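You operate a simulated robot arm through the tools that you are given. There is no shell and no other tool. Be economical: measure what you need, move in short steps, check, and stop when the job is done.

You are at the controls of a simulated robot arm. One attempt, no reset.

JOB
Ready the small winder for bobbin 57 from the small rack.
Fine: bobbin in the winder's bobbin cup, cream wax ring in its dish, small grey cover over it, brown tube clamped, knob on FAST.
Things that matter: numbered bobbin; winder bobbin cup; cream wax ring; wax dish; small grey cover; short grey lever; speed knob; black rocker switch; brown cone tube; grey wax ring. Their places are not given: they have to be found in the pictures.

Only the result counts: the job must be done as asked and must still hold three seconds after the hand-in. Knocking over, shifting, dropping, spilling or breaking anything else fails it. Lids that push on must go on centred and level and be pressed home; caps that screw on are set level and turned clockwise until they are tight.

ROBOT AND FRAMES
A 7-joint arm with a two-finger parallel gripper, fixed in place. Base frame: the origin is at the foot of the arm, x ahead of it, y to its left, z up; the work surface is at about z = 0. Units: m, degrees, N and s.
With the tool pointing down near the work surface it reaches from about 0.24 to 0.62 m from the base axis. Its first joint turns from -66.0 to 66.0 degrees. Payload 2.6 kg.
The TCP is the grasp point between the finger pads, 0.03 m short of the fingertips. In the tool frame z runs along the fingers and y along their closing line. The gripper opens to 0.094 m. The fingers are 0.028 m wide and 0.01 m thick; the gripper's body (0.05 by 0.096 m) begins 0.055 m behind the TCP.
Orientation is that of the tool frame in the base frame, as [roll, pitch, yaw] about the fixed x, y, z axes, in that order (R = Rz(yaw) Ry(pitch) Rx(roll)). With the fingers straight down and closing along the base's y, the tool's x points along the base's -x, its y along +y and its z along -z.

CONTROLS
- The arm moves only by the tool play_rows. Its argument "targets" is a list of rows, each a list of 7 numbers: the shift along the tool's x, y, z in units of 50 mm (1.0 is 50 mm), then the turn, a rotation vector about the tool's x, y, z in units of 5 degrees (1.0 is 5 degrees), then the finger opening in m, from 0 to 0.094. In form: [[x, y, z, rx, ry, rz, hand], ...]. A call has 1 to 10 rows; each row shifts and turns the commanded pose from where the row before left it, along the tool's axes as they then stand. A call with a number of a shift or a turn outside -1 to 1 is refused whole. Each row takes 0.2 s and may step no farther than 0.05 m and 8.6 degrees from the row before; otherwise, or with a gripper value out of range, the whole call is refused. Where a pose cannot be reached the arm comes as near as it can. A force on the tool above 40 N (or 10 N above the force at the start of the call, whichever is more), or a blocked arm, ends the call early, and 0.2 s more pass. The fingers move at their own pace (about 0.072 m/s each) and stop on an object; they squeeze with about 34 N. The grip force told is the motor's: it shows also when the fingers shut on nothing. Time passes only in rows, and 0.2 s behind the last, so rows that do not move let the fingers close. It gives the time, the measured TCP pose, the force on the tool (base axes), the opening and the grip force at its end, in the units of the frame above (readings bear some noise).
- Cameras (640 x 400 px; columns grow to the right, rows downward): "scene" is fixed at [0.0226, 0.4225, 0.5657]; the picture's right is [-0.87, -0.50, 0.00], its down [-0.27, 0.47, -0.84] and it looks along [0.42, -0.73, -0.54] (base axes); focal length 316 px, centre (320, 200). "wrist" rides on the gripper at [-0.037, 0, -0.058] in the tool frame; the picture's right is [0.00, -1.00, 0.00], its down [0.97, 0.00, -0.24] and it looks along [0.24, 0.00, 0.97] (tool axes); focal length 218 px, centre (320, 200).
- grab_frame(camera): a new picture of that camera. No time passes.
- point_at(camera, pixels): for up to 12 pixels [column, row] of the newest picture of that camera ("zoom" is the newest enlarged one), the place [x, y, z] in the base frame of the surface seen there, good to about 0.002 m. No time passes.
- zoom(camera, box): a new picture of the part [left, top, right, bottom] of that camera's present view, enlarged. No time passes.
- hand_in(): hands the job in; it is judged then, once.

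Work in short steps. Measure before you move; look again where a grasp or a placing could have gone wrong, and mend it. You have 80 turns and 46 pictures in all, those below and enlarged ones among them. Open the gripper and draw the arm clear of the work before you hand the job in, unless the task says otherwise; then end with one line.

The tools are called after "Call:" as a command line: name --pt "numbers of a row" for each row, then --argument value for the rest, lists and objects as JSON in quotes. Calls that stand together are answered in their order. play_rows: Moves the arm, as the interface text tells. Its arguments: {"type":"object","properties":{"targets":{"type":"array","items":{"type":"array","items":{"type":"number"}}}},"required":["targets"]} The other tools are called the same way: grab_frame (camera) takes a picture; point_at (camera, pixels) gives the place of the surface under pixels of a picture; zoom (camera, box) takes an enlarged picture of a part of a camera's view; hand_in () hands the job in.

At the start:

```text
time_s: 0.0
eef_pos: [0.3546, 0.0109, 0.4076]
ee_rot: [180.0, 0.0, 180.0]
ft_force: [0.7, 0.1, 0.3]
opening: 0.0941
grip_force: 0.1
```

scene: 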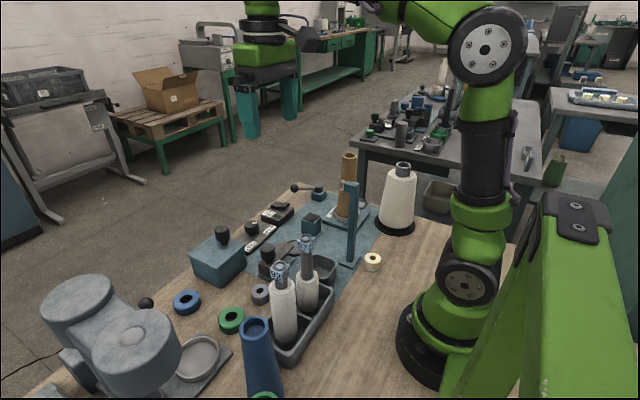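
wrist: 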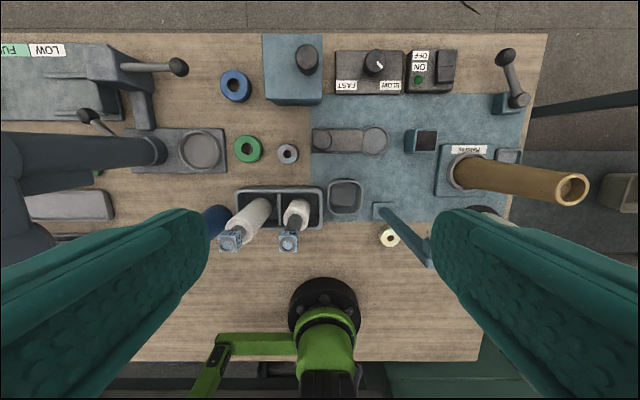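

The wrist view shows the winder around (420,150) and the small rack with two bobbins at (270,210). I enlarge these areas to read the labels.

Call:
zoom --camera "wrist" --box '[210, 30, 410, 260]'

Call:
zoom --camera "wrist" --box '[320, 30, 600, 260]'

Call:
zoom --camera "scene" --box '[180, 140, 420, 370]'

```text
1.74 times, centred on (310, 145) of wrist
```

zoom: 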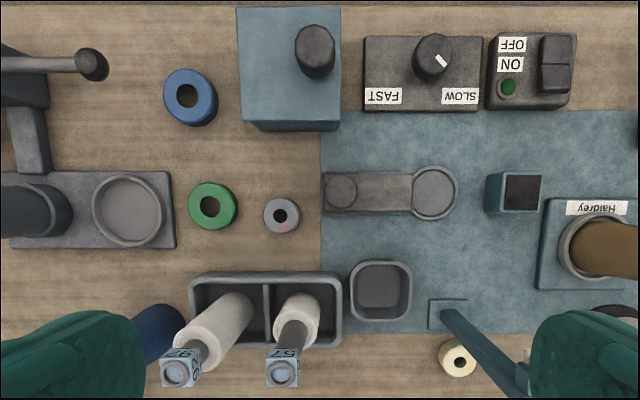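

```text
1.74 times, centred on (460, 145) of wrist
```

zoom: 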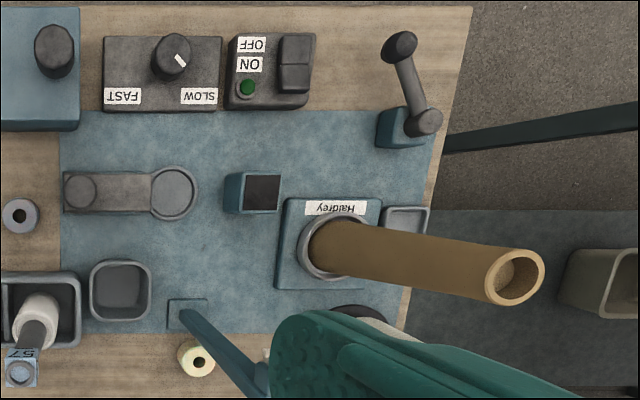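

```text
1.74 times, centred on (300, 255) of scene
```

zoom: 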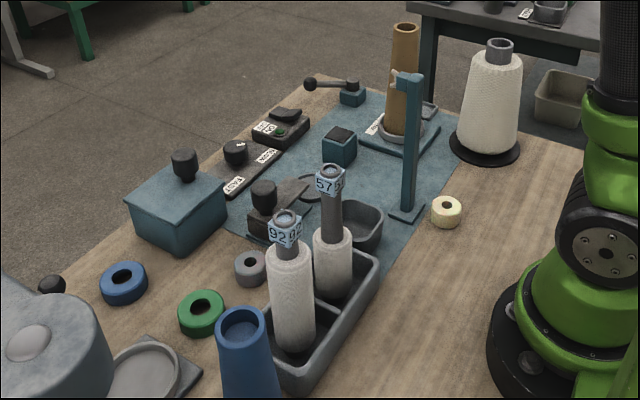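

Bobbin 57 is the one at the rack's right cell (wrist (290,240)). I measure key points on both views now.

Call:
zoom --camera "scene" --box '[235, 175, 395, 285]'

Call:
point_at --camera "wrist" --pixels '[[289, 243], [345, 195], [376, 140], [322, 139], [350, 140], [425, 140], [390, 238], [375, 65], [381, 66], [447, 68], [507, 55], [519, 100]]'

Call:
point_at --camera "wrist" --pixels '[[572, 190], [457, 172], [302, 208], [297, 213], [345, 182], [328, 195], [362, 195], [390, 210], [508, 157], [288, 154], [360, 86], [430, 82]]'

```text
3.64 times, centred on (315, 230) of scene
```

zoom: 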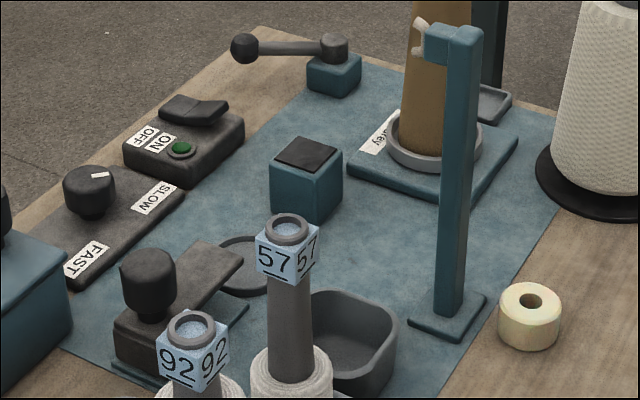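

```text
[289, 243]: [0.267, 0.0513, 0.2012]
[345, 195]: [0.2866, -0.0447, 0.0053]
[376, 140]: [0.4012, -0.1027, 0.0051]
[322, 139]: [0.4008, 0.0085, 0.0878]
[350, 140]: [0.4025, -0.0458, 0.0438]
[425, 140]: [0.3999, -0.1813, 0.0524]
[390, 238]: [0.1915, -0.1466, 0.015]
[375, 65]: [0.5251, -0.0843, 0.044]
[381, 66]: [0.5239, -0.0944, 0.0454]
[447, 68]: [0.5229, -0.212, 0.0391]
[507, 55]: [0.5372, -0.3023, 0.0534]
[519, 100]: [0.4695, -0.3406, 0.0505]
```

```text
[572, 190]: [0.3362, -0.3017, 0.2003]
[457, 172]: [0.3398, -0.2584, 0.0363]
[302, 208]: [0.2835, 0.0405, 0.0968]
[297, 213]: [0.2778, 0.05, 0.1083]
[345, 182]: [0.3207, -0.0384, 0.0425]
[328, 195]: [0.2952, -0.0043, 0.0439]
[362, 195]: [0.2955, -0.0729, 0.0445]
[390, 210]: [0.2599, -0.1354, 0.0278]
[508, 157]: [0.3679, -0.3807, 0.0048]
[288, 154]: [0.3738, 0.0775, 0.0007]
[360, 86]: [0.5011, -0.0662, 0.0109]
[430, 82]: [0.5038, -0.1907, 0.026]
```

The cup appears to be the square container at (0.29,-0.04), the dish at (0.40,-0.103), and the lever pivot at (0.47,-0.34). I move closer above the winder for detail.

Call:
play_rows --pt "-0.25 -0.6 0.6 0 0 0 0.094" --pt "-0.25 -0.6 0.6 0 0 0 0.094" --pt "-0.2 -0.6 0.6 0 0 0 0.094" --pt "-0.2 -0.6 0.4 0 0 0 0.094" --pt "0 -0.2 0.2 0 0 0 0.094"

Call:
grab_frame --camera "wrist"

```text
time_s: 1.2
eef_pos: [0.3994, -0.1219, 0.2868]
ee_rot: [180.0, 0.0, -180.0]
ft_force: [-0.2, 0.6, 0.3]
opening: 0.0939
grip_force: 0.1
```

```text
39 pictures are left
```

wrist: 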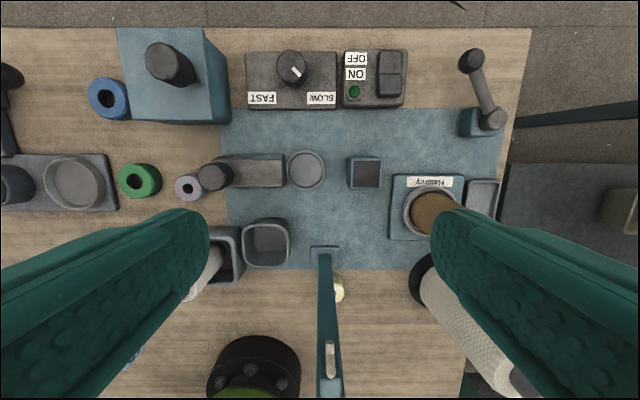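

The cover/dish assembly is at (200-325,172) and the lever at (480,95). I enlarge both.

Call:
zoom --camera "wrist" --box '[180, 30, 420, 270]'

Call:
zoom --camera "wrist" --box '[340, 30, 540, 250]'

Call:
point_at --camera "wrist" --pixels '[[290, 170], [322, 170], [305, 153], [305, 187], [305, 170], [231, 155], [231, 186], [284, 155], [284, 187], [198, 178], [348, 170], [382, 170]]'

Call:
point_at --camera "wrist" --pixels '[[471, 61], [481, 90], [492, 119], [462, 134], [505, 134], [430, 215], [415, 195], [425, 236], [437, 225], [292, 69], [298, 74], [391, 72]]'

```text
1.67 times, centred on (300, 150) of wrist
```

zoom: 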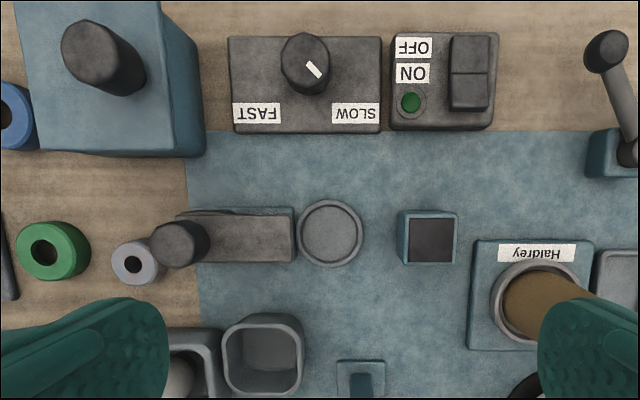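

```text
1.82 times, centred on (440, 140) of wrist
```

zoom: 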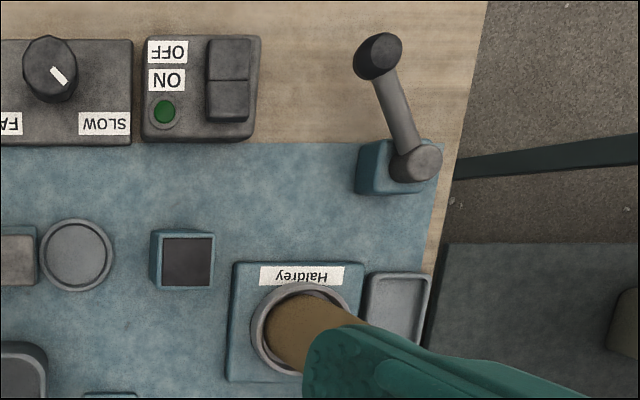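

```text
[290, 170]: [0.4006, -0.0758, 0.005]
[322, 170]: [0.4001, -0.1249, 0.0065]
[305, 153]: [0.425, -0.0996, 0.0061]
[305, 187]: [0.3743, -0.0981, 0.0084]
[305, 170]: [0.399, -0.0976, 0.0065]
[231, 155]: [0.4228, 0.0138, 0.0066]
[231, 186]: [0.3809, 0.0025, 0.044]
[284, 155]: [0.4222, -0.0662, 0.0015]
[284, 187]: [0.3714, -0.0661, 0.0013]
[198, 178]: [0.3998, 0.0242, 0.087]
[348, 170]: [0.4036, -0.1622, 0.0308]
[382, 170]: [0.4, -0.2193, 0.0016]
```

```text
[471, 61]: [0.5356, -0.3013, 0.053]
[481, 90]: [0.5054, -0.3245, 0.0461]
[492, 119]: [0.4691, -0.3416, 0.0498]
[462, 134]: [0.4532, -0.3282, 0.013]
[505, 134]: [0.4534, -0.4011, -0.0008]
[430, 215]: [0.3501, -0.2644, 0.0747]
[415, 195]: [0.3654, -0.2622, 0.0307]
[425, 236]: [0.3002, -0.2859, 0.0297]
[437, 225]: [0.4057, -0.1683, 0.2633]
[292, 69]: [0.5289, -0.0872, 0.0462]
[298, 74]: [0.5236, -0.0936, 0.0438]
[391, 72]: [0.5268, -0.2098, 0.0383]
```

I need to understand the cover's mechanism; I enlarge the scene view around it (pixels (270-320, 230-275)).

Call:
zoom --camera "scene" --box '[250, 225, 330, 275]'

Call:
zoom --camera "wrist" --box '[190, 140, 290, 200]'

```text
8.00 times, centred on (290, 250) of scene
```

zoom: 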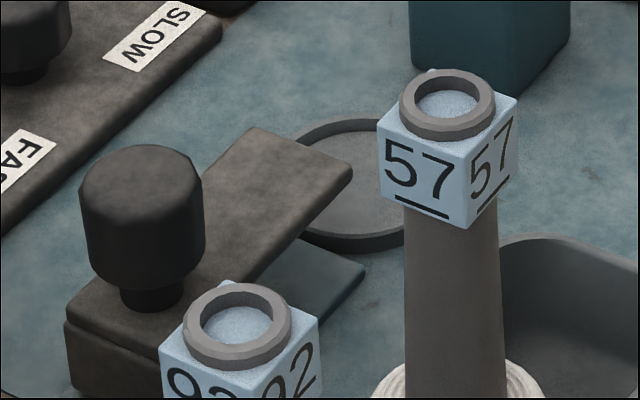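

```text
6.40 times, centred on (240, 170) of wrist
```

zoom: 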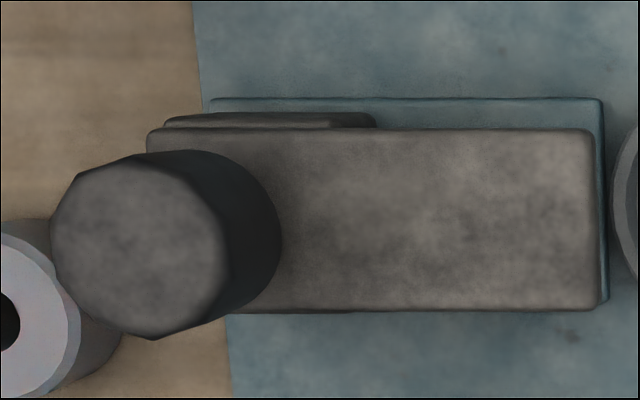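

The grey slab with knob sits cantilevered on a thin teal rail next to the dish, perhaps a slider. Before deciding I check the left side of the table for other candidates.

Call:
play_rows --pt "0 0 -1 0 0 0 0.094" --pt "0 0.6 -0.7 0 0 0 0.094" --pt "0 1 0 0 0 0 0.094" --pt "0 1 0 0 0 0 0.094" --pt "0 1 0 0 0 0 0.094" --pt "0 1 0 0 0 0 0.094" --pt "0 1 0 0 0 0 0.094" --pt "0 0.6 0 0 0 0 0.094"

Call:
grab_frame --camera "wrist"

```text
time_s: 3.0
eef_pos: [0.3985, 0.1929, 0.3716]
ee_rot: [179.9, 0.0, -180.0]
ft_force: [0.8, 0.4, 0.3]
opening: 0.094
grip_force: 0.0
```

```text
34 pictures are left
```

wrist: 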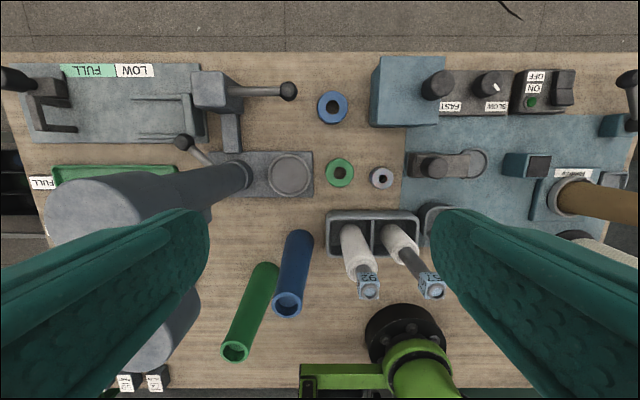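

No other small cover is seen, so the slab is the cover. I measure bobbin tops in the wrist view and scene view, the post top and the wax ring.

Call:
point_at --camera "wrist" --pixels '[[370, 291], [431, 290], [411, 262], [398, 240], [372, 224], [418, 218], [327, 218], [372, 250]]'

Call:
zoom --camera "scene" --box '[255, 170, 415, 370]'

Call:
point_at --camera "scene" --pixels '[[305, 240], [300, 246], [309, 246], [305, 262], [308, 290], [350, 185], [345, 183], [352, 250], [373, 261], [373, 255], [373, 268], [402, 170]]'

```text
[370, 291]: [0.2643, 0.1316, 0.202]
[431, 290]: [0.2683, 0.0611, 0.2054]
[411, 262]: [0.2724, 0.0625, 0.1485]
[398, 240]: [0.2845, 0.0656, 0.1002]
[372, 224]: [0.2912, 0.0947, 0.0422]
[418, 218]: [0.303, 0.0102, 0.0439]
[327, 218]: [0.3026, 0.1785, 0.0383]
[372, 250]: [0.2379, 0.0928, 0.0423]
```

```text
2.00 times, centred on (335, 270) of scene
```

zoom: 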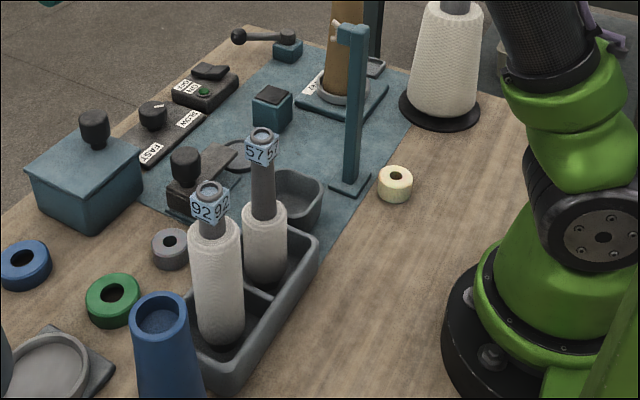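

```text
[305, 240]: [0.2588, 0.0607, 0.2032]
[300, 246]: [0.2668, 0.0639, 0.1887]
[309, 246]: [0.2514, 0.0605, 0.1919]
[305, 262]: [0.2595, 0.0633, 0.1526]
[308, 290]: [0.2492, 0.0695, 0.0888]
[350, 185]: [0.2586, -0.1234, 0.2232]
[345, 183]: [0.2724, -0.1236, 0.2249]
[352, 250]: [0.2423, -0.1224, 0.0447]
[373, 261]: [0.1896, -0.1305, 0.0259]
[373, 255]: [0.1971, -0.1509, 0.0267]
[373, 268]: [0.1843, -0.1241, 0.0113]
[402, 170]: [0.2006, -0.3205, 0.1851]
```

Bobbin 57's axis is at about (0.267,0.057), tag z 0.175–0.205. I move above it and turn the gripper by -90° so it closes along x, away from neighbour 92.

Call:
play_rows --pt "0.53 -0.544 0.16 0 0 0 0.094" --pt "0.53 -0.544 0.16 0 0 0 0.094" --pt "0.53 -0.544 0.16 0 0 0 0.094" --pt "0.53 -0.544 0.16 0 0 0 0.094" --pt "0.53 -0.544 0.16 0 0 0 0.094" --pt "0 0 0 0 0 -1 0.094" --pt "0 0 0 0 0 -1 0.094" --pt "0 0 0 0 0 -1 0.094" --pt "0 0 0 0 0 -1 0.094" --pt "0 0 0 0 0 -1 0.094"

Call:
play_rows --pt "0 0 0 0 0 -1 0.094" --pt "0 0 0 0 0 -1 0.094" --pt "0 0 0 0 0 -1 0.094" --pt "0 0 0 0 0 -1 0.094" --pt "0 0 0 0 0 -1 0.094" --pt "0 0 0 0 0 -1 0.094" --pt "0 0 0 0 0 -1 0.094" --pt "0 0 0 0 0 -1 0.094" --pt "0 0 0 0 0 -1 0.094" --pt "0 0 0 0 0 -1 0.094"

Call:
play_rows --pt "0 0 0 0 0 -1 0.094" --pt "0 0 0 0 0 -1 0.094" --pt "0 0 0 0 0 -1 0.094"

Call:
grab_frame --camera "wrist"

```text
time_s: 5.2
eef_pos: [0.2663, 0.0536, 0.3334]
ee_rot: [-180.0, 0.1, -155.0]
ft_force: [0.3, 0.0, 0.1]
opening: 0.0941
grip_force: 0.0
```

```text
time_s: 7.4
eef_pos: [0.2668, 0.0547, 0.3323]
ee_rot: [180.0, 0.0, -104.8]
ft_force: [0.2, 0.3, 0.1]
opening: 0.0943
grip_force: 0.1
```

```text
time_s: 8.2
eef_pos: [0.2657, 0.0545, 0.3321]
ee_rot: [179.9, 0.0, -89.8]
ft_force: [-0.5, -0.5, 0.2]
opening: 0.0938
grip_force: 0.0
```

```text
32 pictures are left
```

wrist: 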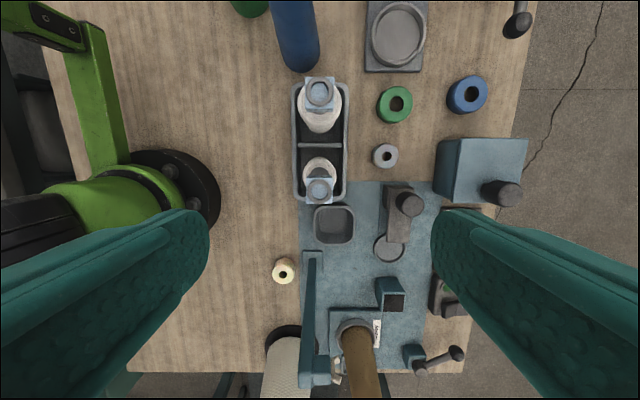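

In this view bobbin 57's top is at (319,190), the cup at (334,224), the cream ring at (283,270). I measure them.

Call:
point_at --camera "wrist" --pixels '[[319, 186], [308, 190], [332, 190], [320, 202], [315, 225], [353, 225], [334, 207], [334, 241], [334, 224], [283, 270], [274, 271], [293, 271]]'

Call:
zoom --camera "wrist" --box '[260, 140, 420, 300]'

```text
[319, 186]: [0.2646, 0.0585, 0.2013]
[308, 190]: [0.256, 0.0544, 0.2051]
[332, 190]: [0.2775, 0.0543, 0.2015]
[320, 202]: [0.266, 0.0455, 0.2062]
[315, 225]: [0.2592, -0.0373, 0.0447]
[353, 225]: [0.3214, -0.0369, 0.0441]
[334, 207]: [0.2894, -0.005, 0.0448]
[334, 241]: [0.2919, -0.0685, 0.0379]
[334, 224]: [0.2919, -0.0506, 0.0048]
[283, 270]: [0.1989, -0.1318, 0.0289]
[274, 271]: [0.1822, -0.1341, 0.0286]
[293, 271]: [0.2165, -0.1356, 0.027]
```

```text
2.50 times, centred on (340, 220) of wrist
```

zoom: 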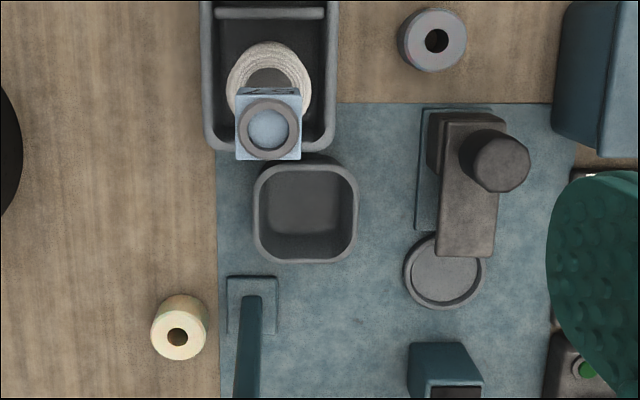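

Bobbin top centre ≈ (0.266,0.056), cup centre ≈ (0.290,-0.038). I descend onto the tag and close.

Call:
play_rows --pt "-0.03 0 0.98 0 0 0 0.094" --pt "0 0 0.98 0 0 0 0.094" --pt "0 0 0.96 0 0 0 0.094" --pt "0 0 0 0 0 0 0.06" --pt "0 0 0 0 0 0 0.03" --pt "0 0 0 0 0 0 0.01" --pt "0 0 0 0 0 0 0.01" --pt "0 0 0 0 0 0 0.01"

```text
time_s: 10.0
eef_pos: [0.2636, 0.0551, 0.1872]
ee_rot: [180.0, 0.0, -90.0]
ft_force: [0.3, -0.3, -0.1]
opening: 0.0224
grip_force: 33.8
```

Gripped at 0.0224 m on the tag. I lift straight up by 75 mm and check.

Call:
play_rows --pt "0 0 -0.3 0 0 0 0.01" --pt "0 0 -0.6 0 0 0 0.01" --pt "0 0 -0.6 0 0 0 0.01" --pt "0 0 -0.2 0 0 0 0.01"

Call:
zoom --camera "scene" --box '[200, 140, 420, 370]'

```text
time_s: 11.0
eef_pos: [0.2659, 0.0544, 0.269]
ee_rot: [180.0, 0.0, -89.9]
ft_force: [-1.0, -0.3, -0.8]
opening: 0.0224
grip_force: 33.7
```

```text
1.74 times, centred on (310, 255) of scene
```

zoom: 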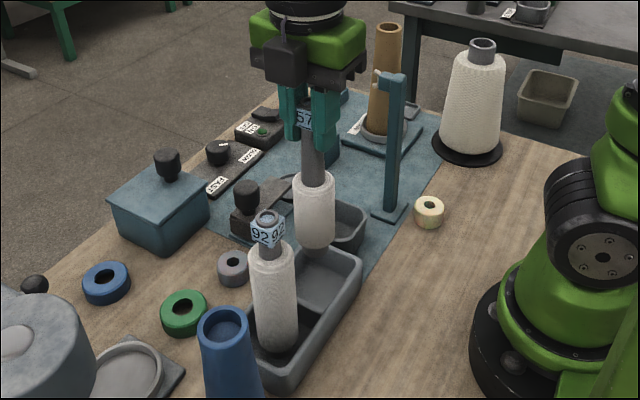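

Bobbin 57 hangs upright. I carry it over the cup and lower most of the way.

Call:
play_rows --pt "0.6 -0.16 0 0 0 0 0.01" --pt "0.6 -0.16 0 0 0 0 0.01" --pt "0.65 -0.16 0 0 0 0 0.01" --pt "0 0 0 0 0 0 0.01" --pt "0 0 0.5 0 0 0 0.01" --pt "0 0 0 0 0 0 0.01"

Call:
zoom --camera "scene" --box '[240, 170, 400, 300]'

```text
time_s: 12.4
eef_pos: [0.2872, -0.0365, 0.2462]
ee_rot: [180.0, 0.0, -90.1]
ft_force: [-0.1, 0.2, 0.4]
opening: 0.0225
grip_force: 33.7
```

```text
3.08 times, centred on (320, 235) of scene
```

zoom: 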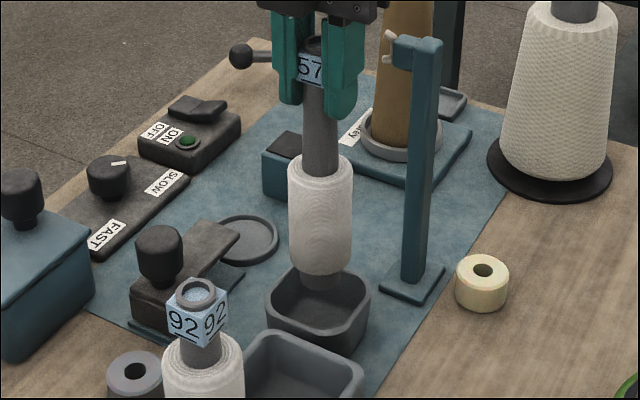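

The bobbin stands centred over the cup. I lower it gently until contact.

Call:
play_rows --pt "0 -0.03 0.5 0 0 0 0.01" --pt "0 0 0.4 0 0 0 0.01" --pt "0 0 0.1 0 0 0 0.01" --pt "0 0 0.06 0 0 0 0.01" --pt "0 0 0.06 0 0 0 0.01" --pt "0 0 0.04 0 0 0 0.01" --pt "0 0 0 0 0 0 0.01"

```text
time_s: 14.0
eef_pos: [0.2913, -0.0364, 0.1895]
ee_rot: [-180.0, 0.0, -89.9]
ft_force: [-0.3, -0.8, 0.0]
opening: 0.0223
grip_force: 34.0
```

Call:
play_rows --pt "0 0 0.03 0 0 0 0.01" --pt "0 0 0.03 0 0 0 0.01" --pt "0 0 0.03 0 0 0 0.01" --pt "0 0 0 0 0 0 0.01"

```text
time_s: 15.0
eef_pos: [0.294, -0.0362, 0.1847]
ee_rot: [-179.7, 0.0, -90.0]
ft_force: [-4.4, -0.8, 31.4]
opening: 0.0224
grip_force: 34.1
```

Bottom reached (31 N). I relax upward by 2.5 mm and open the fingers, then look.

Call:
play_rows --pt "0 0 -0.05 0 0 0 0.01" --pt "0 0 0 0 0 0 0.01" --pt "0 0 0 0 0 0 0.04" --pt "0 0 0 0 0 0 0.07" --pt "0 0 0 0 0 0 0.07"

Call:
zoom --camera "scene" --box '[240, 170, 400, 300]'

```text
time_s: 16.2
eef_pos: [0.2916, -0.0367, 0.185]
ee_rot: [-180.0, 0.0, -89.9]
ft_force: [-0.1, -0.6, -0.1]
opening: 0.0699
grip_force: 0.1
```

```text
3.08 times, centred on (320, 235) of scene
```

zoom: 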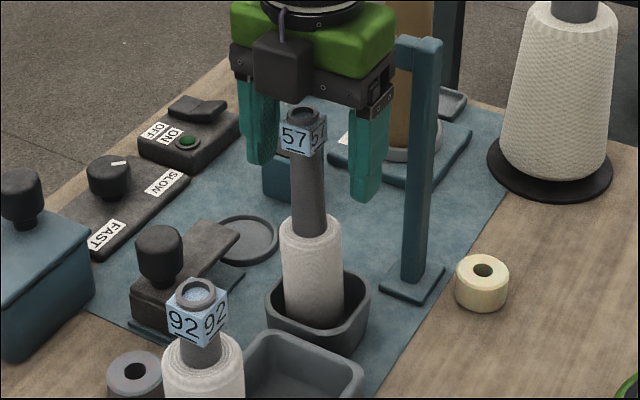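

Bobbin 57 stands in the cup. I rise clear and travel high to above the cream ring (0.199,-0.134).

Call:
play_rows --pt "0 0 -0.8 0 0 0 0.07" --pt "0 0 -0.8 0 0 0 0.07" --pt "0 0 -0.8 0 0 0 0.07" --pt "0.65 0.6 0 0 0 0 0.07" --pt "0.65 0.6 0 0 0 0 0.07" --pt "0.65 0.6 0 0 0 0 0.07"

Call:
play_rows --pt "0 0 0 0 0 -1 0.07" --pt "0 0 0 0 0 -1 0.07" --pt "0 0 0 0 0 -1 0.07" --pt "0 0 0 0 0 -1 0.07" --pt "0 0 0 0 0 -1 0.07" --pt "0 0 0 0 0 -1 0.07" --pt "0 0 0 0 0 -1 0.07" --pt "0 0 0 0 0 -1 0.07" --pt "0 0 0 0 0 -1 0.07" --pt "0 0 0 0 0 -1 0.07"

Call:
play_rows --pt "0 0 0 0 0 -1 0.07" --pt "0 0 0 0 0 -1 0.07" --pt "0 0 0 0 0 -1 0.07" --pt "0 0 0 0 0 -1 0.07" --pt "0 0 0 0 0 -1 0.07" --pt "0 0 0 0 0 -1 0.07" --pt "0 0 0 0 0 -1 0.07" --pt "0 0 0 0 0 -1 0.07"

Call:
grab_frame --camera "wrist"

```text
time_s: 17.6
eef_pos: [0.202, -0.136, 0.3063]
ee_rot: [-180.0, 0.0, -89.9]
ft_force: [-0.7, 0.0, -0.7]
opening: 0.0702
grip_force: 0.0
```

```text
time_s: 19.8
eef_pos: [0.2005, -0.1347, 0.3065]
ee_rot: [180.0, 0.1, -39.8]
ft_force: [-0.5, -0.4, 0.8]
opening: 0.0698
grip_force: 0.1
```

```text
time_s: 21.6
eef_pos: [0.1936, -0.1245, 0.2718]
ee_rot: [-178.8, -0.9, -25.3]
ft_force: [1.0, -0.2, -0.2]
opening: 0.07
grip_force: 0.1
out of reach, approached as far as the arm can: row 2, 3, 4, 5, 6, 7, 8
```

```text
27 pictures are left
```

wrist: 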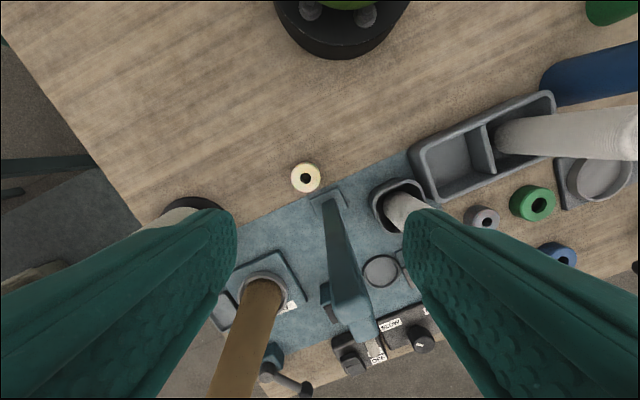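

The wrist reaches its limit near yaw -30. I turn the command back to -30 and re-measure ring (305,178) and post in the view.

Call:
play_rows --pt "0 0 0 0 0 1 0.07" --pt "0 0 0 0 0 1 0.07" --pt "0 0 0 0 0 1 0.07" --pt "0 0 0 0 0 1 0.07" --pt "0 0 0 0 0 1 0.07" --pt "0 0 0 0 0 1 0.07" --pt "0 0 0 0 0 1 0.07"

Call:
grab_frame --camera "wrist"

```text
time_s: 23.2
eef_pos: [0.1949, -0.1223, 0.2727]
ee_rot: [-178.5, 0.0, -60.3]
ft_force: [0.0, 0.5, -0.3]
opening: 0.0701
grip_force: 0.1
```

```text
26 pictures are left
```

wrist: 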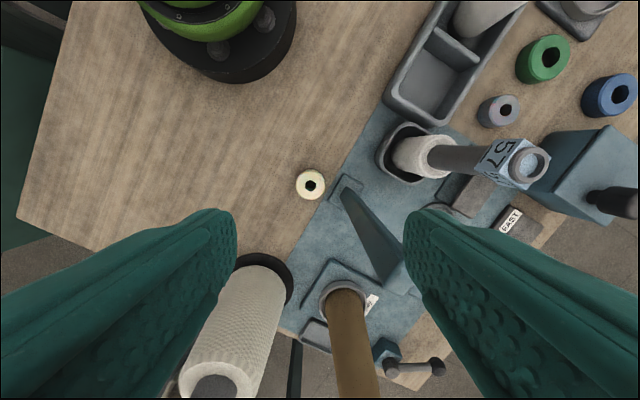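

The command restarts from the actual pose; yaw is now -60. I measure the ring and post pixels here.

Call:
point_at --camera "wrist" --pixels '[[310, 185], [298, 185], [324, 187], [310, 172], [310, 200], [350, 200], [344, 194], [342, 188], [360, 189], [345, 212], [404, 270], [372, 277]]'

```text
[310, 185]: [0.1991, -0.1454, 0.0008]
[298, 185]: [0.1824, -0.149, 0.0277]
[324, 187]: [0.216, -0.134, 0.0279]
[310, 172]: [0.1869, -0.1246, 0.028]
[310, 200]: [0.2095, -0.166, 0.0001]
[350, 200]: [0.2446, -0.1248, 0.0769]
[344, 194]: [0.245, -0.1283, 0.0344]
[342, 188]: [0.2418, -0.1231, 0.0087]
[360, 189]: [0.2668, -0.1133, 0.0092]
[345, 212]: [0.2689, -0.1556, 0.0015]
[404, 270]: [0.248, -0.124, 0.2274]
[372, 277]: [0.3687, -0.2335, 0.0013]
```

Ring centre ≈ (0.1995,-0.140), top 0.028; post face at x 0.2445. Body clearance is best with camera facing the base (yaw about 15), so I level the tool, rise, and turn the other way round.

Call:
play_rows --pt "0 0 -0.8 -0.3 0 0 0.06" --pt "0 0 0 0 0 1 0.06" --pt "0 0 0 0 0 1 0.06" --pt "0 0 0 0 0 1 0.06" --pt "0 0 0 0 0 1 0.06" --pt "0 0 0 0 0 1 0.06" --pt "0 0 0 0 0 1 0.06" --pt "0 0 0 0 0 1 0.06" --pt "0 0 0 0 0 1 0.06" --pt "0 0 0 0 0 1 0.06"

Call:
play_rows --pt "0 0 0 0 0 1 0.06" --pt "0 0 0 0 0 1 0.06" --pt "0 0 0 0 0 1 0.06" --pt "0 0 0 0 0 1 0.06" --pt "0 0 0 0 0 1 0.06" --pt "0 0 0 0 0 1 0.06" --pt "0 0 0 0 0 1 0.06" --pt "0 0 0 0 0 1 0.06" --pt "0 0 0 0 0 1 0.06" --pt "0 0 0 0 0 1 0.06"

Call:
play_rows --pt "0 0 0 0 0 1 0.06" --pt "0 0 0 0 0 1 0.06" --pt "0 0 0 0 0 1 0.06" --pt "0 0 0 0 0 1 0.06" --pt "0 0 0 0 0 1 0.06" --pt "0 0 0 0 0 1 0.06" --pt "0 0 0 0 0 1 0.06" --pt "0 0 0 0 0 1 0.06" --pt "0 0 0 0 0 1 0.06" --pt "0 0 0 0 0 1 0.06"

Call:
play_rows --pt "0 0 0 0 0 1 0.06" --pt "0 0 0 0 0 1 0.06" --pt "0 0 0 0 0 1 0.06" --pt "0 0 0 0 0 1 0.06" --pt "0 0 0 0 0 1 0.06" --pt "0 0 0 0 0 1 0.06" --pt "0 0 0 0 0 1 0.06" --pt "0 0 0 0 0 1 0.06" --pt "0 0 0 0 0 1 0.06" --pt "0 0 0 0 0 1 0.06"

```text
time_s: 25.4
eef_pos: [0.1927, -0.1241, 0.3142]
ee_rot: [179.9, -0.1, -105.3]
ft_force: [0.4, 0.5, -0.1]
opening: 0.06
grip_force: 0.0
```

```text
time_s: 27.6
eef_pos: [0.1938, -0.1241, 0.3124]
ee_rot: [180.0, 0.0, -155.4]
ft_force: [-0.4, -0.2, 0.9]
opening: 0.0599
grip_force: 0.1
```

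```text
time_s: 29.8
eef_pos: [0.1939, -0.1244, 0.311]
ee_rot: [180.0, 0.0, 154.7]
ft_force: [-0.6, 0.0, 0.6]
opening: 0.0601
grip_force: 0.0
```

```text
time_s: 32.0
eef_pos: [0.1937, -0.1236, 0.3134]
ee_rot: [179.9, 0.0, 104.6]
ft_force: [-0.1, 0.3, -0.1]
opening: 0.0599
grip_force: 0.0
```

Yaw is now 105 and everything is reachable so far; I continue to about 15.

Call:
play_rows --pt "0 0 0 0 0 1 0.06" --pt "0 0 0 0 0 1 0.06" --pt "0 0 0 0 0 1 0.06" --pt "0 0 0 0 0 1 0.06" --pt "0 0 0 0 0 1 0.06" --pt "0 0 0 0 0 1 0.06" --pt "0 0 0 0 0 1 0.06" --pt "0 0 0 0 0 1 0.06" --pt "0 0 0 0 0 1 0.06" --pt "0 0 0 0 0 1 0.06"

Call:
play_rows --pt "0 0 0 0 0 1 0.06" --pt "0 0 0 0 0 1 0.06" --pt "0 0 0 0 0 1 0.06" --pt "0 0 0 0 0 1 0.06" --pt "0 0 0 0 0 1 0.06" --pt "0 0 0 0 0 1 0.06" --pt "0 0 0 0 0 1 0.06"

```text
time_s: 34.2
eef_pos: [0.1933, -0.124, 0.3137]
ee_rot: [-180.0, 0.0, 54.7]
ft_force: [-0.7, 0.2, 0.5]
opening: 0.06
grip_force: 0.1
```

```text
time_s: 35.8
eef_pos: [0.1932, -0.1249, 0.3132]
ee_rot: [-180.0, 0.0, 19.6]
ft_force: [1.4, -0.3, 0.0]
opening: 0.06
grip_force: 0.1
```

Yaw 19.6 reached. I shift over the ring centre and descend to z≈0.11, then take a check picture.

Call:
play_rows --pt "-0.01 0.326 0 0 0 0 0.06" --pt "0 0 0.8 0 0 0 0.06" --pt "0 0 0.8 0 0 0 0.06" --pt "0 0 0.8 0 0 0 0.06" --pt "0 0 0.8 0 0 0 0.06" --pt "0 0 0.8 0 0 0 0.06" --pt "0 0 0 0 0 0 0.06"

Call:
grab_frame --camera "wrist"

```text
time_s: 37.3
eef_pos: [0.2064, -0.1419, 0.1185]
ee_rot: [179.0, -0.9, 20.1]
ft_force: [0.8, -0.8, 1.3]
opening: 0.0601
grip_force: 0.0
stopped in row 7: the force on the tool passed its limit (the readings are from after the stop); the commanded pose is now the measured one
```

```text
25 pictures are left
```

wrist: 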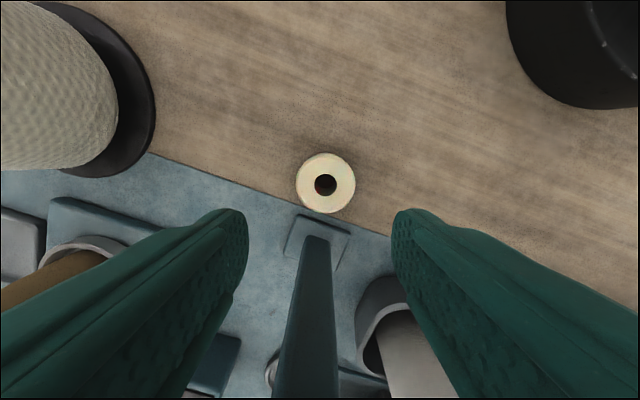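

A force stop occurred with the TCP shoved 8 mm outward; I check the scene to see what touched.

Call:
grab_frame --camera "scene"

Call:
point_at --camera "wrist" --pixels '[[325, 182], [298, 184], [355, 184], [326, 154], [326, 212], [320, 240], [300, 300]]'

```text
24 pictures are left
```

scene: 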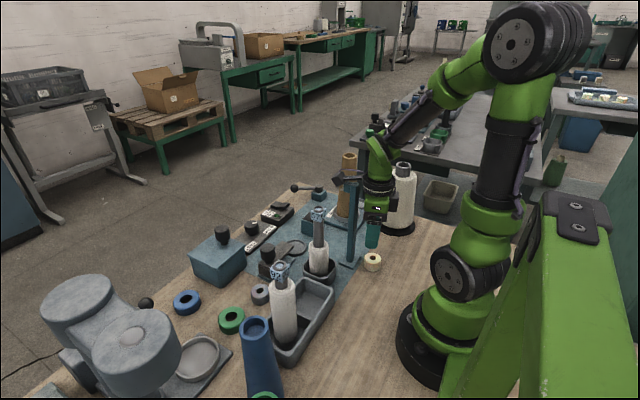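

```text
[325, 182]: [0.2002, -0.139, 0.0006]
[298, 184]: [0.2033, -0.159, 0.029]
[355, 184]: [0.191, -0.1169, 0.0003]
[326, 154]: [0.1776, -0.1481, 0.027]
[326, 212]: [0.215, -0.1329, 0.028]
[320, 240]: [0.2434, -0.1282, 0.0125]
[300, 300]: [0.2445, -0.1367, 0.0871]
```

I enlarge around the post top (350,180) to identify contact.

Call:
zoom --camera "scene" --box '[300, 120, 440, 290]'

```text
2.35 times, centred on (370, 205) of scene
```

zoom: 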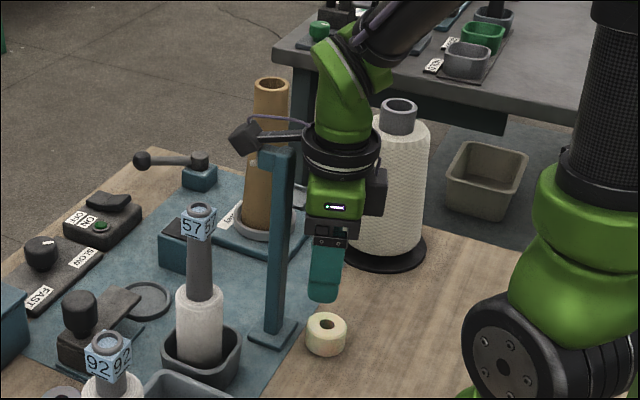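

The bracket protruding on the tool's +x side (black arm in zoom at (270,135)) rested on the post top. I rise, level, turn to yaw 60, then plan a tilted approach leaning away from the post.

Call:
play_rows --pt "0 0 -0.8 0 0 0 0.06" --pt "0 0 -0.9 0 0 0 0.06" --pt "0 0 -0.9 0 0 0 0.06" --pt "0 0 -0.8 0.2 -0.18 0 0.06"

Call:
play_rows --pt "0 0 0 0 0 -1 0.06" --pt "0 0 0 0 0 -1 0.06" --pt "0 0 0 0 0 -1 0.06" --pt "0 0 0 0 0 -1 0.06" --pt "0 0 0 0 0 -1 0.06" --pt "0 0 0 0 0 -1 0.06" --pt "0 0 0 0 0 -1 0.06" --pt "0 0 0 0 0 -1 0.06"

Call:
point_at --camera "scene" --pixels '[[350, 185], [345, 183], [352, 250], [347, 210], [358, 210], [402, 168], [392, 225], [319, 212], [317, 216]]'

```text
time_s: 38.3
eef_pos: [0.2024, -0.1408, 0.2879]
ee_rot: [180.0, 0.0, 20.1]
ft_force: [0.8, -0.7, -0.2]
opening: 0.0599
grip_force: 0.1
```

```text
time_s: 40.1
eef_pos: [0.2026, -0.1405, 0.288]
ee_rot: [180.0, 0.0, 60.2]
ft_force: [-0.5, -0.2, 0.6]
opening: 0.0601
grip_force: 0.0
```

```text
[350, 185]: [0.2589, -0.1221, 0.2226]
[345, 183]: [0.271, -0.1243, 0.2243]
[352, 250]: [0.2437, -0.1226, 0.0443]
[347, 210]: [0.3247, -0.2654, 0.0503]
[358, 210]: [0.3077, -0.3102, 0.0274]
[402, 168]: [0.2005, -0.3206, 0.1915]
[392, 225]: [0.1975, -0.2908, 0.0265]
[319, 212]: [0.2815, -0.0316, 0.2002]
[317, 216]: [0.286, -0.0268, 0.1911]
```

Post unchanged. I tilt 20° so the body leans away from the post, shift over the ring and descend to z≈0.12 in vertical line.

Call:
play_rows --pt "0 0 0 0 1 0 0.06" --pt "0 0 0 0 1 0 0.06" --pt "0 0 0 0 1 0 0.06" --pt "0 0 0 0 1 0 0.06" --pt "-0.177 -0.058 -0.064 0 0 0 0.06" --pt "-0.287 0 0.789 0 0 0 0.06" --pt "-0.287 0 0.789 0 0 0 0.06" --pt "-0.287 0 0.789 0 0 0 0.06" --pt "-0.287 0 0.789 0 0 0 0.06" --pt "0 0 0 0 0 0 0.06"

Call:
zoom --camera "scene" --box '[290, 120, 450, 290]'

```text
time_s: 42.3
eef_pos: [0.1937, -0.1431, 0.1229]
ee_rot: [180.0, -20.0, 59.9]
ft_force: [0.3, 0.6, 0.8]
opening: 0.0598
grip_force: 0.1
```

```text
2.35 times, centred on (370, 205) of scene
```

zoom: 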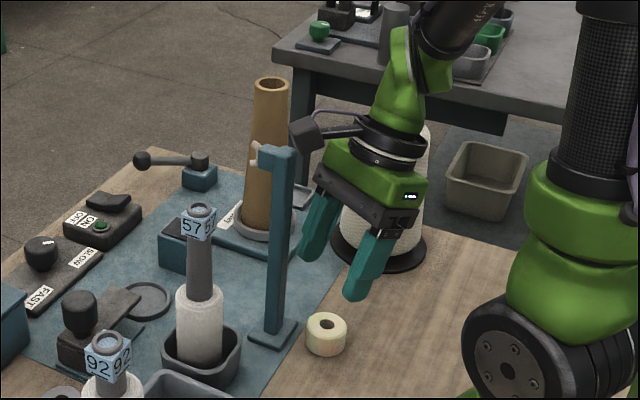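

I check the bracket box's location against the post before going lower.

Call:
point_at --camera "zoom" --pixels '[[300, 135], [312, 135], [325, 122], [345, 130], [365, 135], [310, 150], [292, 122], [330, 150], [275, 152], [290, 155], [262, 155], [280, 170]]'

```text
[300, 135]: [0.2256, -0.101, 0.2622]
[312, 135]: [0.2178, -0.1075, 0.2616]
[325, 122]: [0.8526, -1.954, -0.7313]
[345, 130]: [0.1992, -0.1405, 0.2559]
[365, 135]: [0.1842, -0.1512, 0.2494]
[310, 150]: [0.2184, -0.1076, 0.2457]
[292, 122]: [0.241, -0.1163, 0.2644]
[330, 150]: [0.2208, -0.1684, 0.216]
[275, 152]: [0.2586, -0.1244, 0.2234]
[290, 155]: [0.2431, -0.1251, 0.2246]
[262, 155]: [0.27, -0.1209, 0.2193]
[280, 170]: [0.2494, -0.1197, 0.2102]
```

The bracket's box corner (0.241,-0.116) would come too near the post. I rotate about the vertical to yaw 80, which brings it clear, then re-read.

Call:
play_rows --pt "0 0 0 0.342 0 -0.94 0.06" --pt "0 0 0 0.342 0 -0.94 0.06" --pt "0 0 0 0.342 0 -0.94 0.06" --pt "0 0 0 0.342 0 -0.94 0.06" --pt "0 0 0 0 0 0 0.06"

Call:
grab_frame --camera "wrist"

```text
time_s: 43.5
eef_pos: [0.1953, -0.1456, 0.1215]
ee_rot: [-180.0, -20.0, 80.0]
ft_force: [-0.1, -0.5, -0.3]
opening: 0.0599
grip_force: 0.0
```

```text
21 pictures are left
```

wrist: 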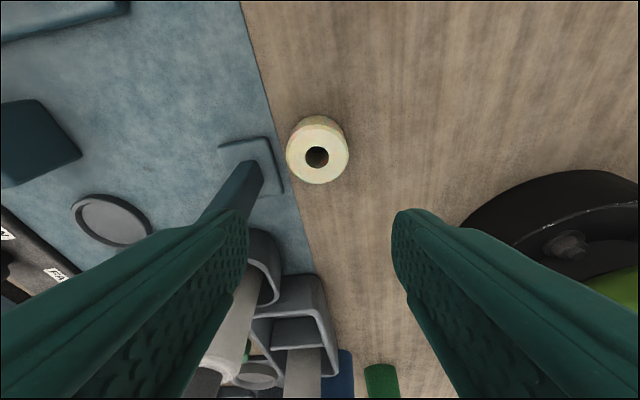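

Ring at (317,155) appears centred between the fingers; I measure its rim and the post edge to fine-align.

Call:
point_at --camera "wrist" --pixels '[[290, 158], [346, 155], [317, 125], [316, 178], [302, 135], [334, 172], [262, 170], [245, 190], [222, 185], [260, 190]]'

```text
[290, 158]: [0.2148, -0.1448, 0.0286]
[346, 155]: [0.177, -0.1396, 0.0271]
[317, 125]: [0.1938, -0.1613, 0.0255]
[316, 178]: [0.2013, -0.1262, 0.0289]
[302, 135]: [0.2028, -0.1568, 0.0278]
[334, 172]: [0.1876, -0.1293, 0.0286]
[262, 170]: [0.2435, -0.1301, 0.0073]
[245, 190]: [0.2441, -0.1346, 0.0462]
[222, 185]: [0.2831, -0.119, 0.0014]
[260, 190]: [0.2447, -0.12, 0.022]
```

Ring centre ≈ (0.197,-0.142). I narrow the opening to 0.052, align and descend to z≈0.037.

Call:
play_rows --pt "-0.08 0.02 -0.03 0 0 0 0.052" --pt "0 0 0 0 0 0 0.052" --pt "-0.246 0 0.677 0 0 0 0.052" --pt "-0.246 0 0.677 0 0 0 0.052" --pt "-0.04 0 0.11 0 0 0 0.052" --pt "-0.04 0 0.11 0 0 0 0.052" --pt "0 0 0 0 0 0 0.052"

Call:
zoom --camera "scene" --box '[290, 120, 450, 290]'

```text
time_s: 45.1
eef_pos: [0.198, -0.1495, 0.0365]
ee_rot: [-180.0, -20.0, 80.0]
ft_force: [0.0, 0.4, -0.3]
opening: 0.052
grip_force: 0.0
```

```text
2.35 times, centred on (370, 205) of scene
```

zoom: 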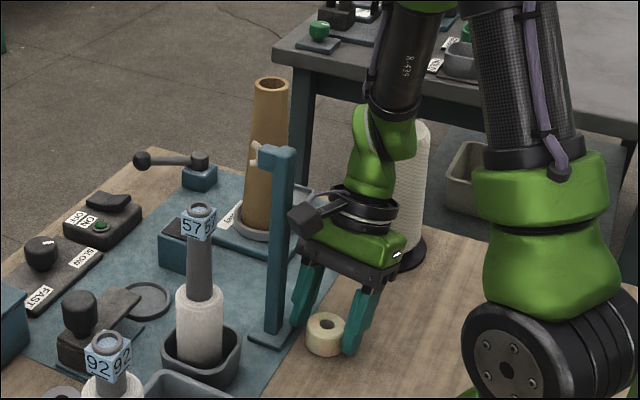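

No contact; fingers straddle the ring. I close, then lift vertically.

Call:
play_rows --pt "0 0 0 0 0 0 0.03" --pt "0 0 0 0 0 0 0.02" --pt "0 0 0 0 0 0 0.02" --pt "0 0 0 0 0 0 0.02"

Call:
play_rows --pt "0.05 0 -0.14 0 0 0 0.02" --pt "0.246 0 -0.677 0 0 0 0.02" --pt "0.246 0 -0.677 0 0 0 0.02" --pt "0.3 0 -0.82 0 0 0 0.02" --pt "0.3 0 -0.82 0 0 0 0.02" --pt "0.3 0 -0.82 0 0 0 0.02" --pt "0.3 0 -0.82 0 0 0 0.02"

Call:
grab_frame --camera "wrist"

```text
time_s: 46.1
eef_pos: [0.1982, -0.1492, 0.0365]
ee_rot: [180.0, -20.0, 79.9]
ft_force: [0.6, -0.5, -0.4]
opening: 0.0391
grip_force: 33.6
```

```text
time_s: 47.7
eef_pos: [0.1933, -0.1482, 0.2889]
ee_rot: [-179.9, -20.0, 80.0]
ft_force: [-0.2, 0.0, 0.4]
opening: 0.0392
grip_force: 33.5
```

```text
19 pictures are left
```

wrist: 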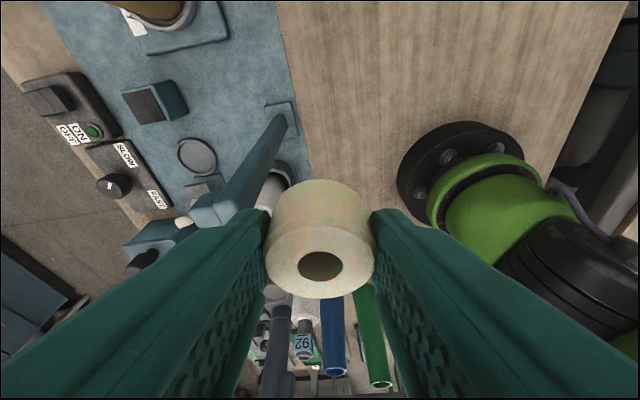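

Ring is held squarely. I carry it high to above the dish (0.3997,-0.1003).

Call:
play_rows --pt "0.286 0.76 0.104 0 0 0 0.02" --pt "0.286 0.76 0.104 0 0 0 0.02" --pt "0.286 0.76 0.104 0 0 0 0.02" --pt "0.286 0.76 0.104 0 0 0 0.02" --pt "0.286 0.76 0.104 0 0 0 0.02" --pt "0 0 0 0 0 0 0.02" --pt "-0.3 0 0.82 0 0 0 0.02" --pt "-0.3 0 0.82 0 0 0 0.02" --pt "-0.3 0 0.82 0 0 0 0.02" --pt "0 0 0 0 0 0 0.02"

Call:
grab_frame --camera "wrist"

```text
time_s: 49.9
eef_pos: [0.3939, -0.1058, 0.1583]
ee_rot: [-180.0, -20.1, 80.0]
ft_force: [0.1, -0.5, -0.1]
opening: 0.0392
grip_force: 33.8
```

```text
18 pictures are left
```

wrist: 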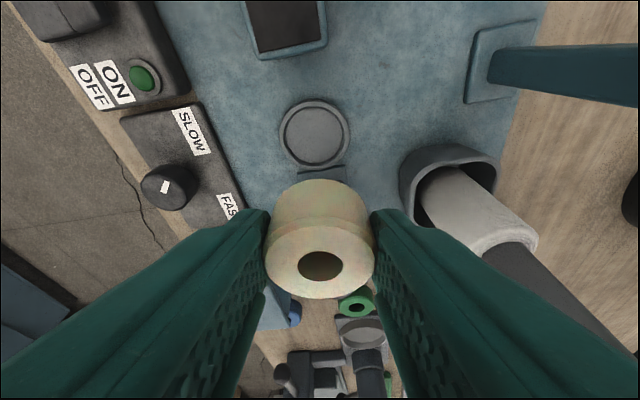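

I measure ring top rim and dish rim in this view to align them.

Call:
point_at --camera "wrist" --pixels '[[267, 262], [373, 262], [320, 229], [320, 297], [280, 135], [350, 135], [315, 101], [315, 166], [287, 135], [343, 135], [315, 108], [315, 160]]'

```text
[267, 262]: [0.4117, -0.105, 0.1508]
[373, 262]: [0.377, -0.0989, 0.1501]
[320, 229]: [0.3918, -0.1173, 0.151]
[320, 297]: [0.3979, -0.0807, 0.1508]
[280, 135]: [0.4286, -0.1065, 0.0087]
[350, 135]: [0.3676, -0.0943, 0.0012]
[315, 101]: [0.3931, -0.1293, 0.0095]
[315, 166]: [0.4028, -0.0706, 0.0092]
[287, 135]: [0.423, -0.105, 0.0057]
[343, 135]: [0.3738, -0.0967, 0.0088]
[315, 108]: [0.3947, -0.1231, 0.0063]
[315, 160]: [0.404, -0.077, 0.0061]
```

Ring centre (0.3946,-0.0998), dish centre (0.399,-0.1002): I correct by 4.4 mm and lower 103 mm.

Call:
play_rows --pt "0 0.088 0 0 0 0 0.02" --pt "-0.239 0 0.658 0 0 0 0.02" --pt "-0.239 0 0.658 0 0 0 0.02" --pt "-0.226 0 0.62 0 0 0 0.02" --pt "0 0 0 0 0 0 0.02"

Call:
grab_frame --camera "wrist"

Call:
point_at --camera "wrist" --pixels '[[267, 262], [373, 262], [320, 229], [320, 297]]'

```text
time_s: 51.1
eef_pos: [0.3994, -0.1132, 0.0574]
ee_rot: [180.0, -20.0, 79.9]
ft_force: [-0.1, -0.6, 0.3]
opening: 0.0389
grip_force: 33.7
```

```text
17 pictures are left
```

wrist: 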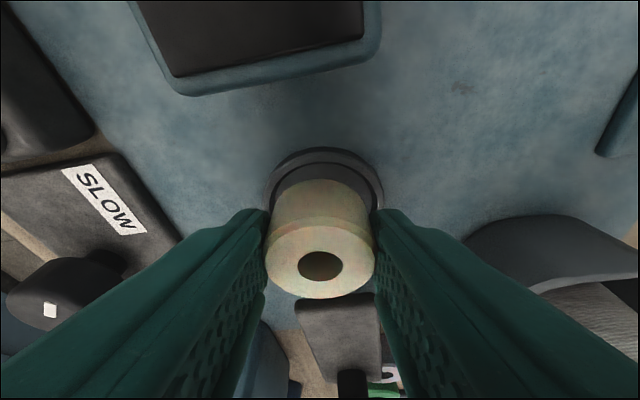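

```text
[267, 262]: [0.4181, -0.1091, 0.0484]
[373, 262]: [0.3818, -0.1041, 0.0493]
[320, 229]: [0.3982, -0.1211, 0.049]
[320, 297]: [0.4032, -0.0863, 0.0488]
```

Ring centre now (0.4003,-0.105), bottom ~0.021; correct 5 mm in +y and re-measure.

Call:
play_rows --pt "0.088 -0.03 0.032 0 0 0 0.02" --pt "0 0 0 0 0 0 0.02" --pt "0 0 0 0 0 0 0.02"

Call:
grab_frame --camera "wrist"

Call:
point_at --camera "wrist" --pixels '[[267, 262], [373, 262], [320, 229], [320, 297], [272, 185], [377, 185], [320, 150], [320, 163]]'

```text
time_s: 51.9
eef_pos: [0.3993, -0.1058, 0.0571]
ee_rot: [180.0, -20.0, 80.1]
ft_force: [-0.3, 0.0, -0.1]
opening: 0.0392
grip_force: 34.3
```

```text
16 pictures are left
```

wrist: 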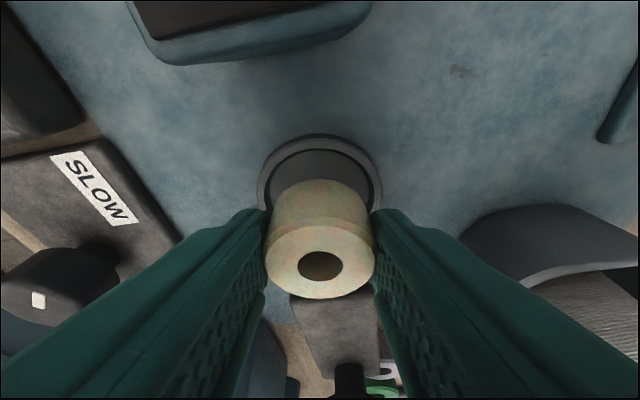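

```text
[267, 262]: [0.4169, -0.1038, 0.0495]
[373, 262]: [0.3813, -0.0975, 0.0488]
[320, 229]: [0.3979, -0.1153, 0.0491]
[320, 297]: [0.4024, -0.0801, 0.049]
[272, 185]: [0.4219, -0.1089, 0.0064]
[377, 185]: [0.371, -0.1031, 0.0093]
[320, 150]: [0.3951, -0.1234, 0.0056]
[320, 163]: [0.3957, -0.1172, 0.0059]
```

Ring is centred (0.3995,-0.099). I lower slowly until contact.

Call:
play_rows --pt "-0.03 0 0.075 0 0 0 0.02" --pt "-0.03 0 0.075 0 0 0 0.02" --pt "-0.02 0 0.05 0 0 0 0.02" --pt "-0.015 0 0.04 0 0 0 0.02" --pt "-0.015 0 0.04 0 0 0 0.02" --pt "0 0 0 0 0 0 0.02"

```text
time_s: 53.3
eef_pos: [0.4005, -0.1049, 0.0402]
ee_rot: [180.0, -20.0, 80.0]
ft_force: [-4.3, 0.9, 7.0]
opening: 0.0392
grip_force: 33.7
```

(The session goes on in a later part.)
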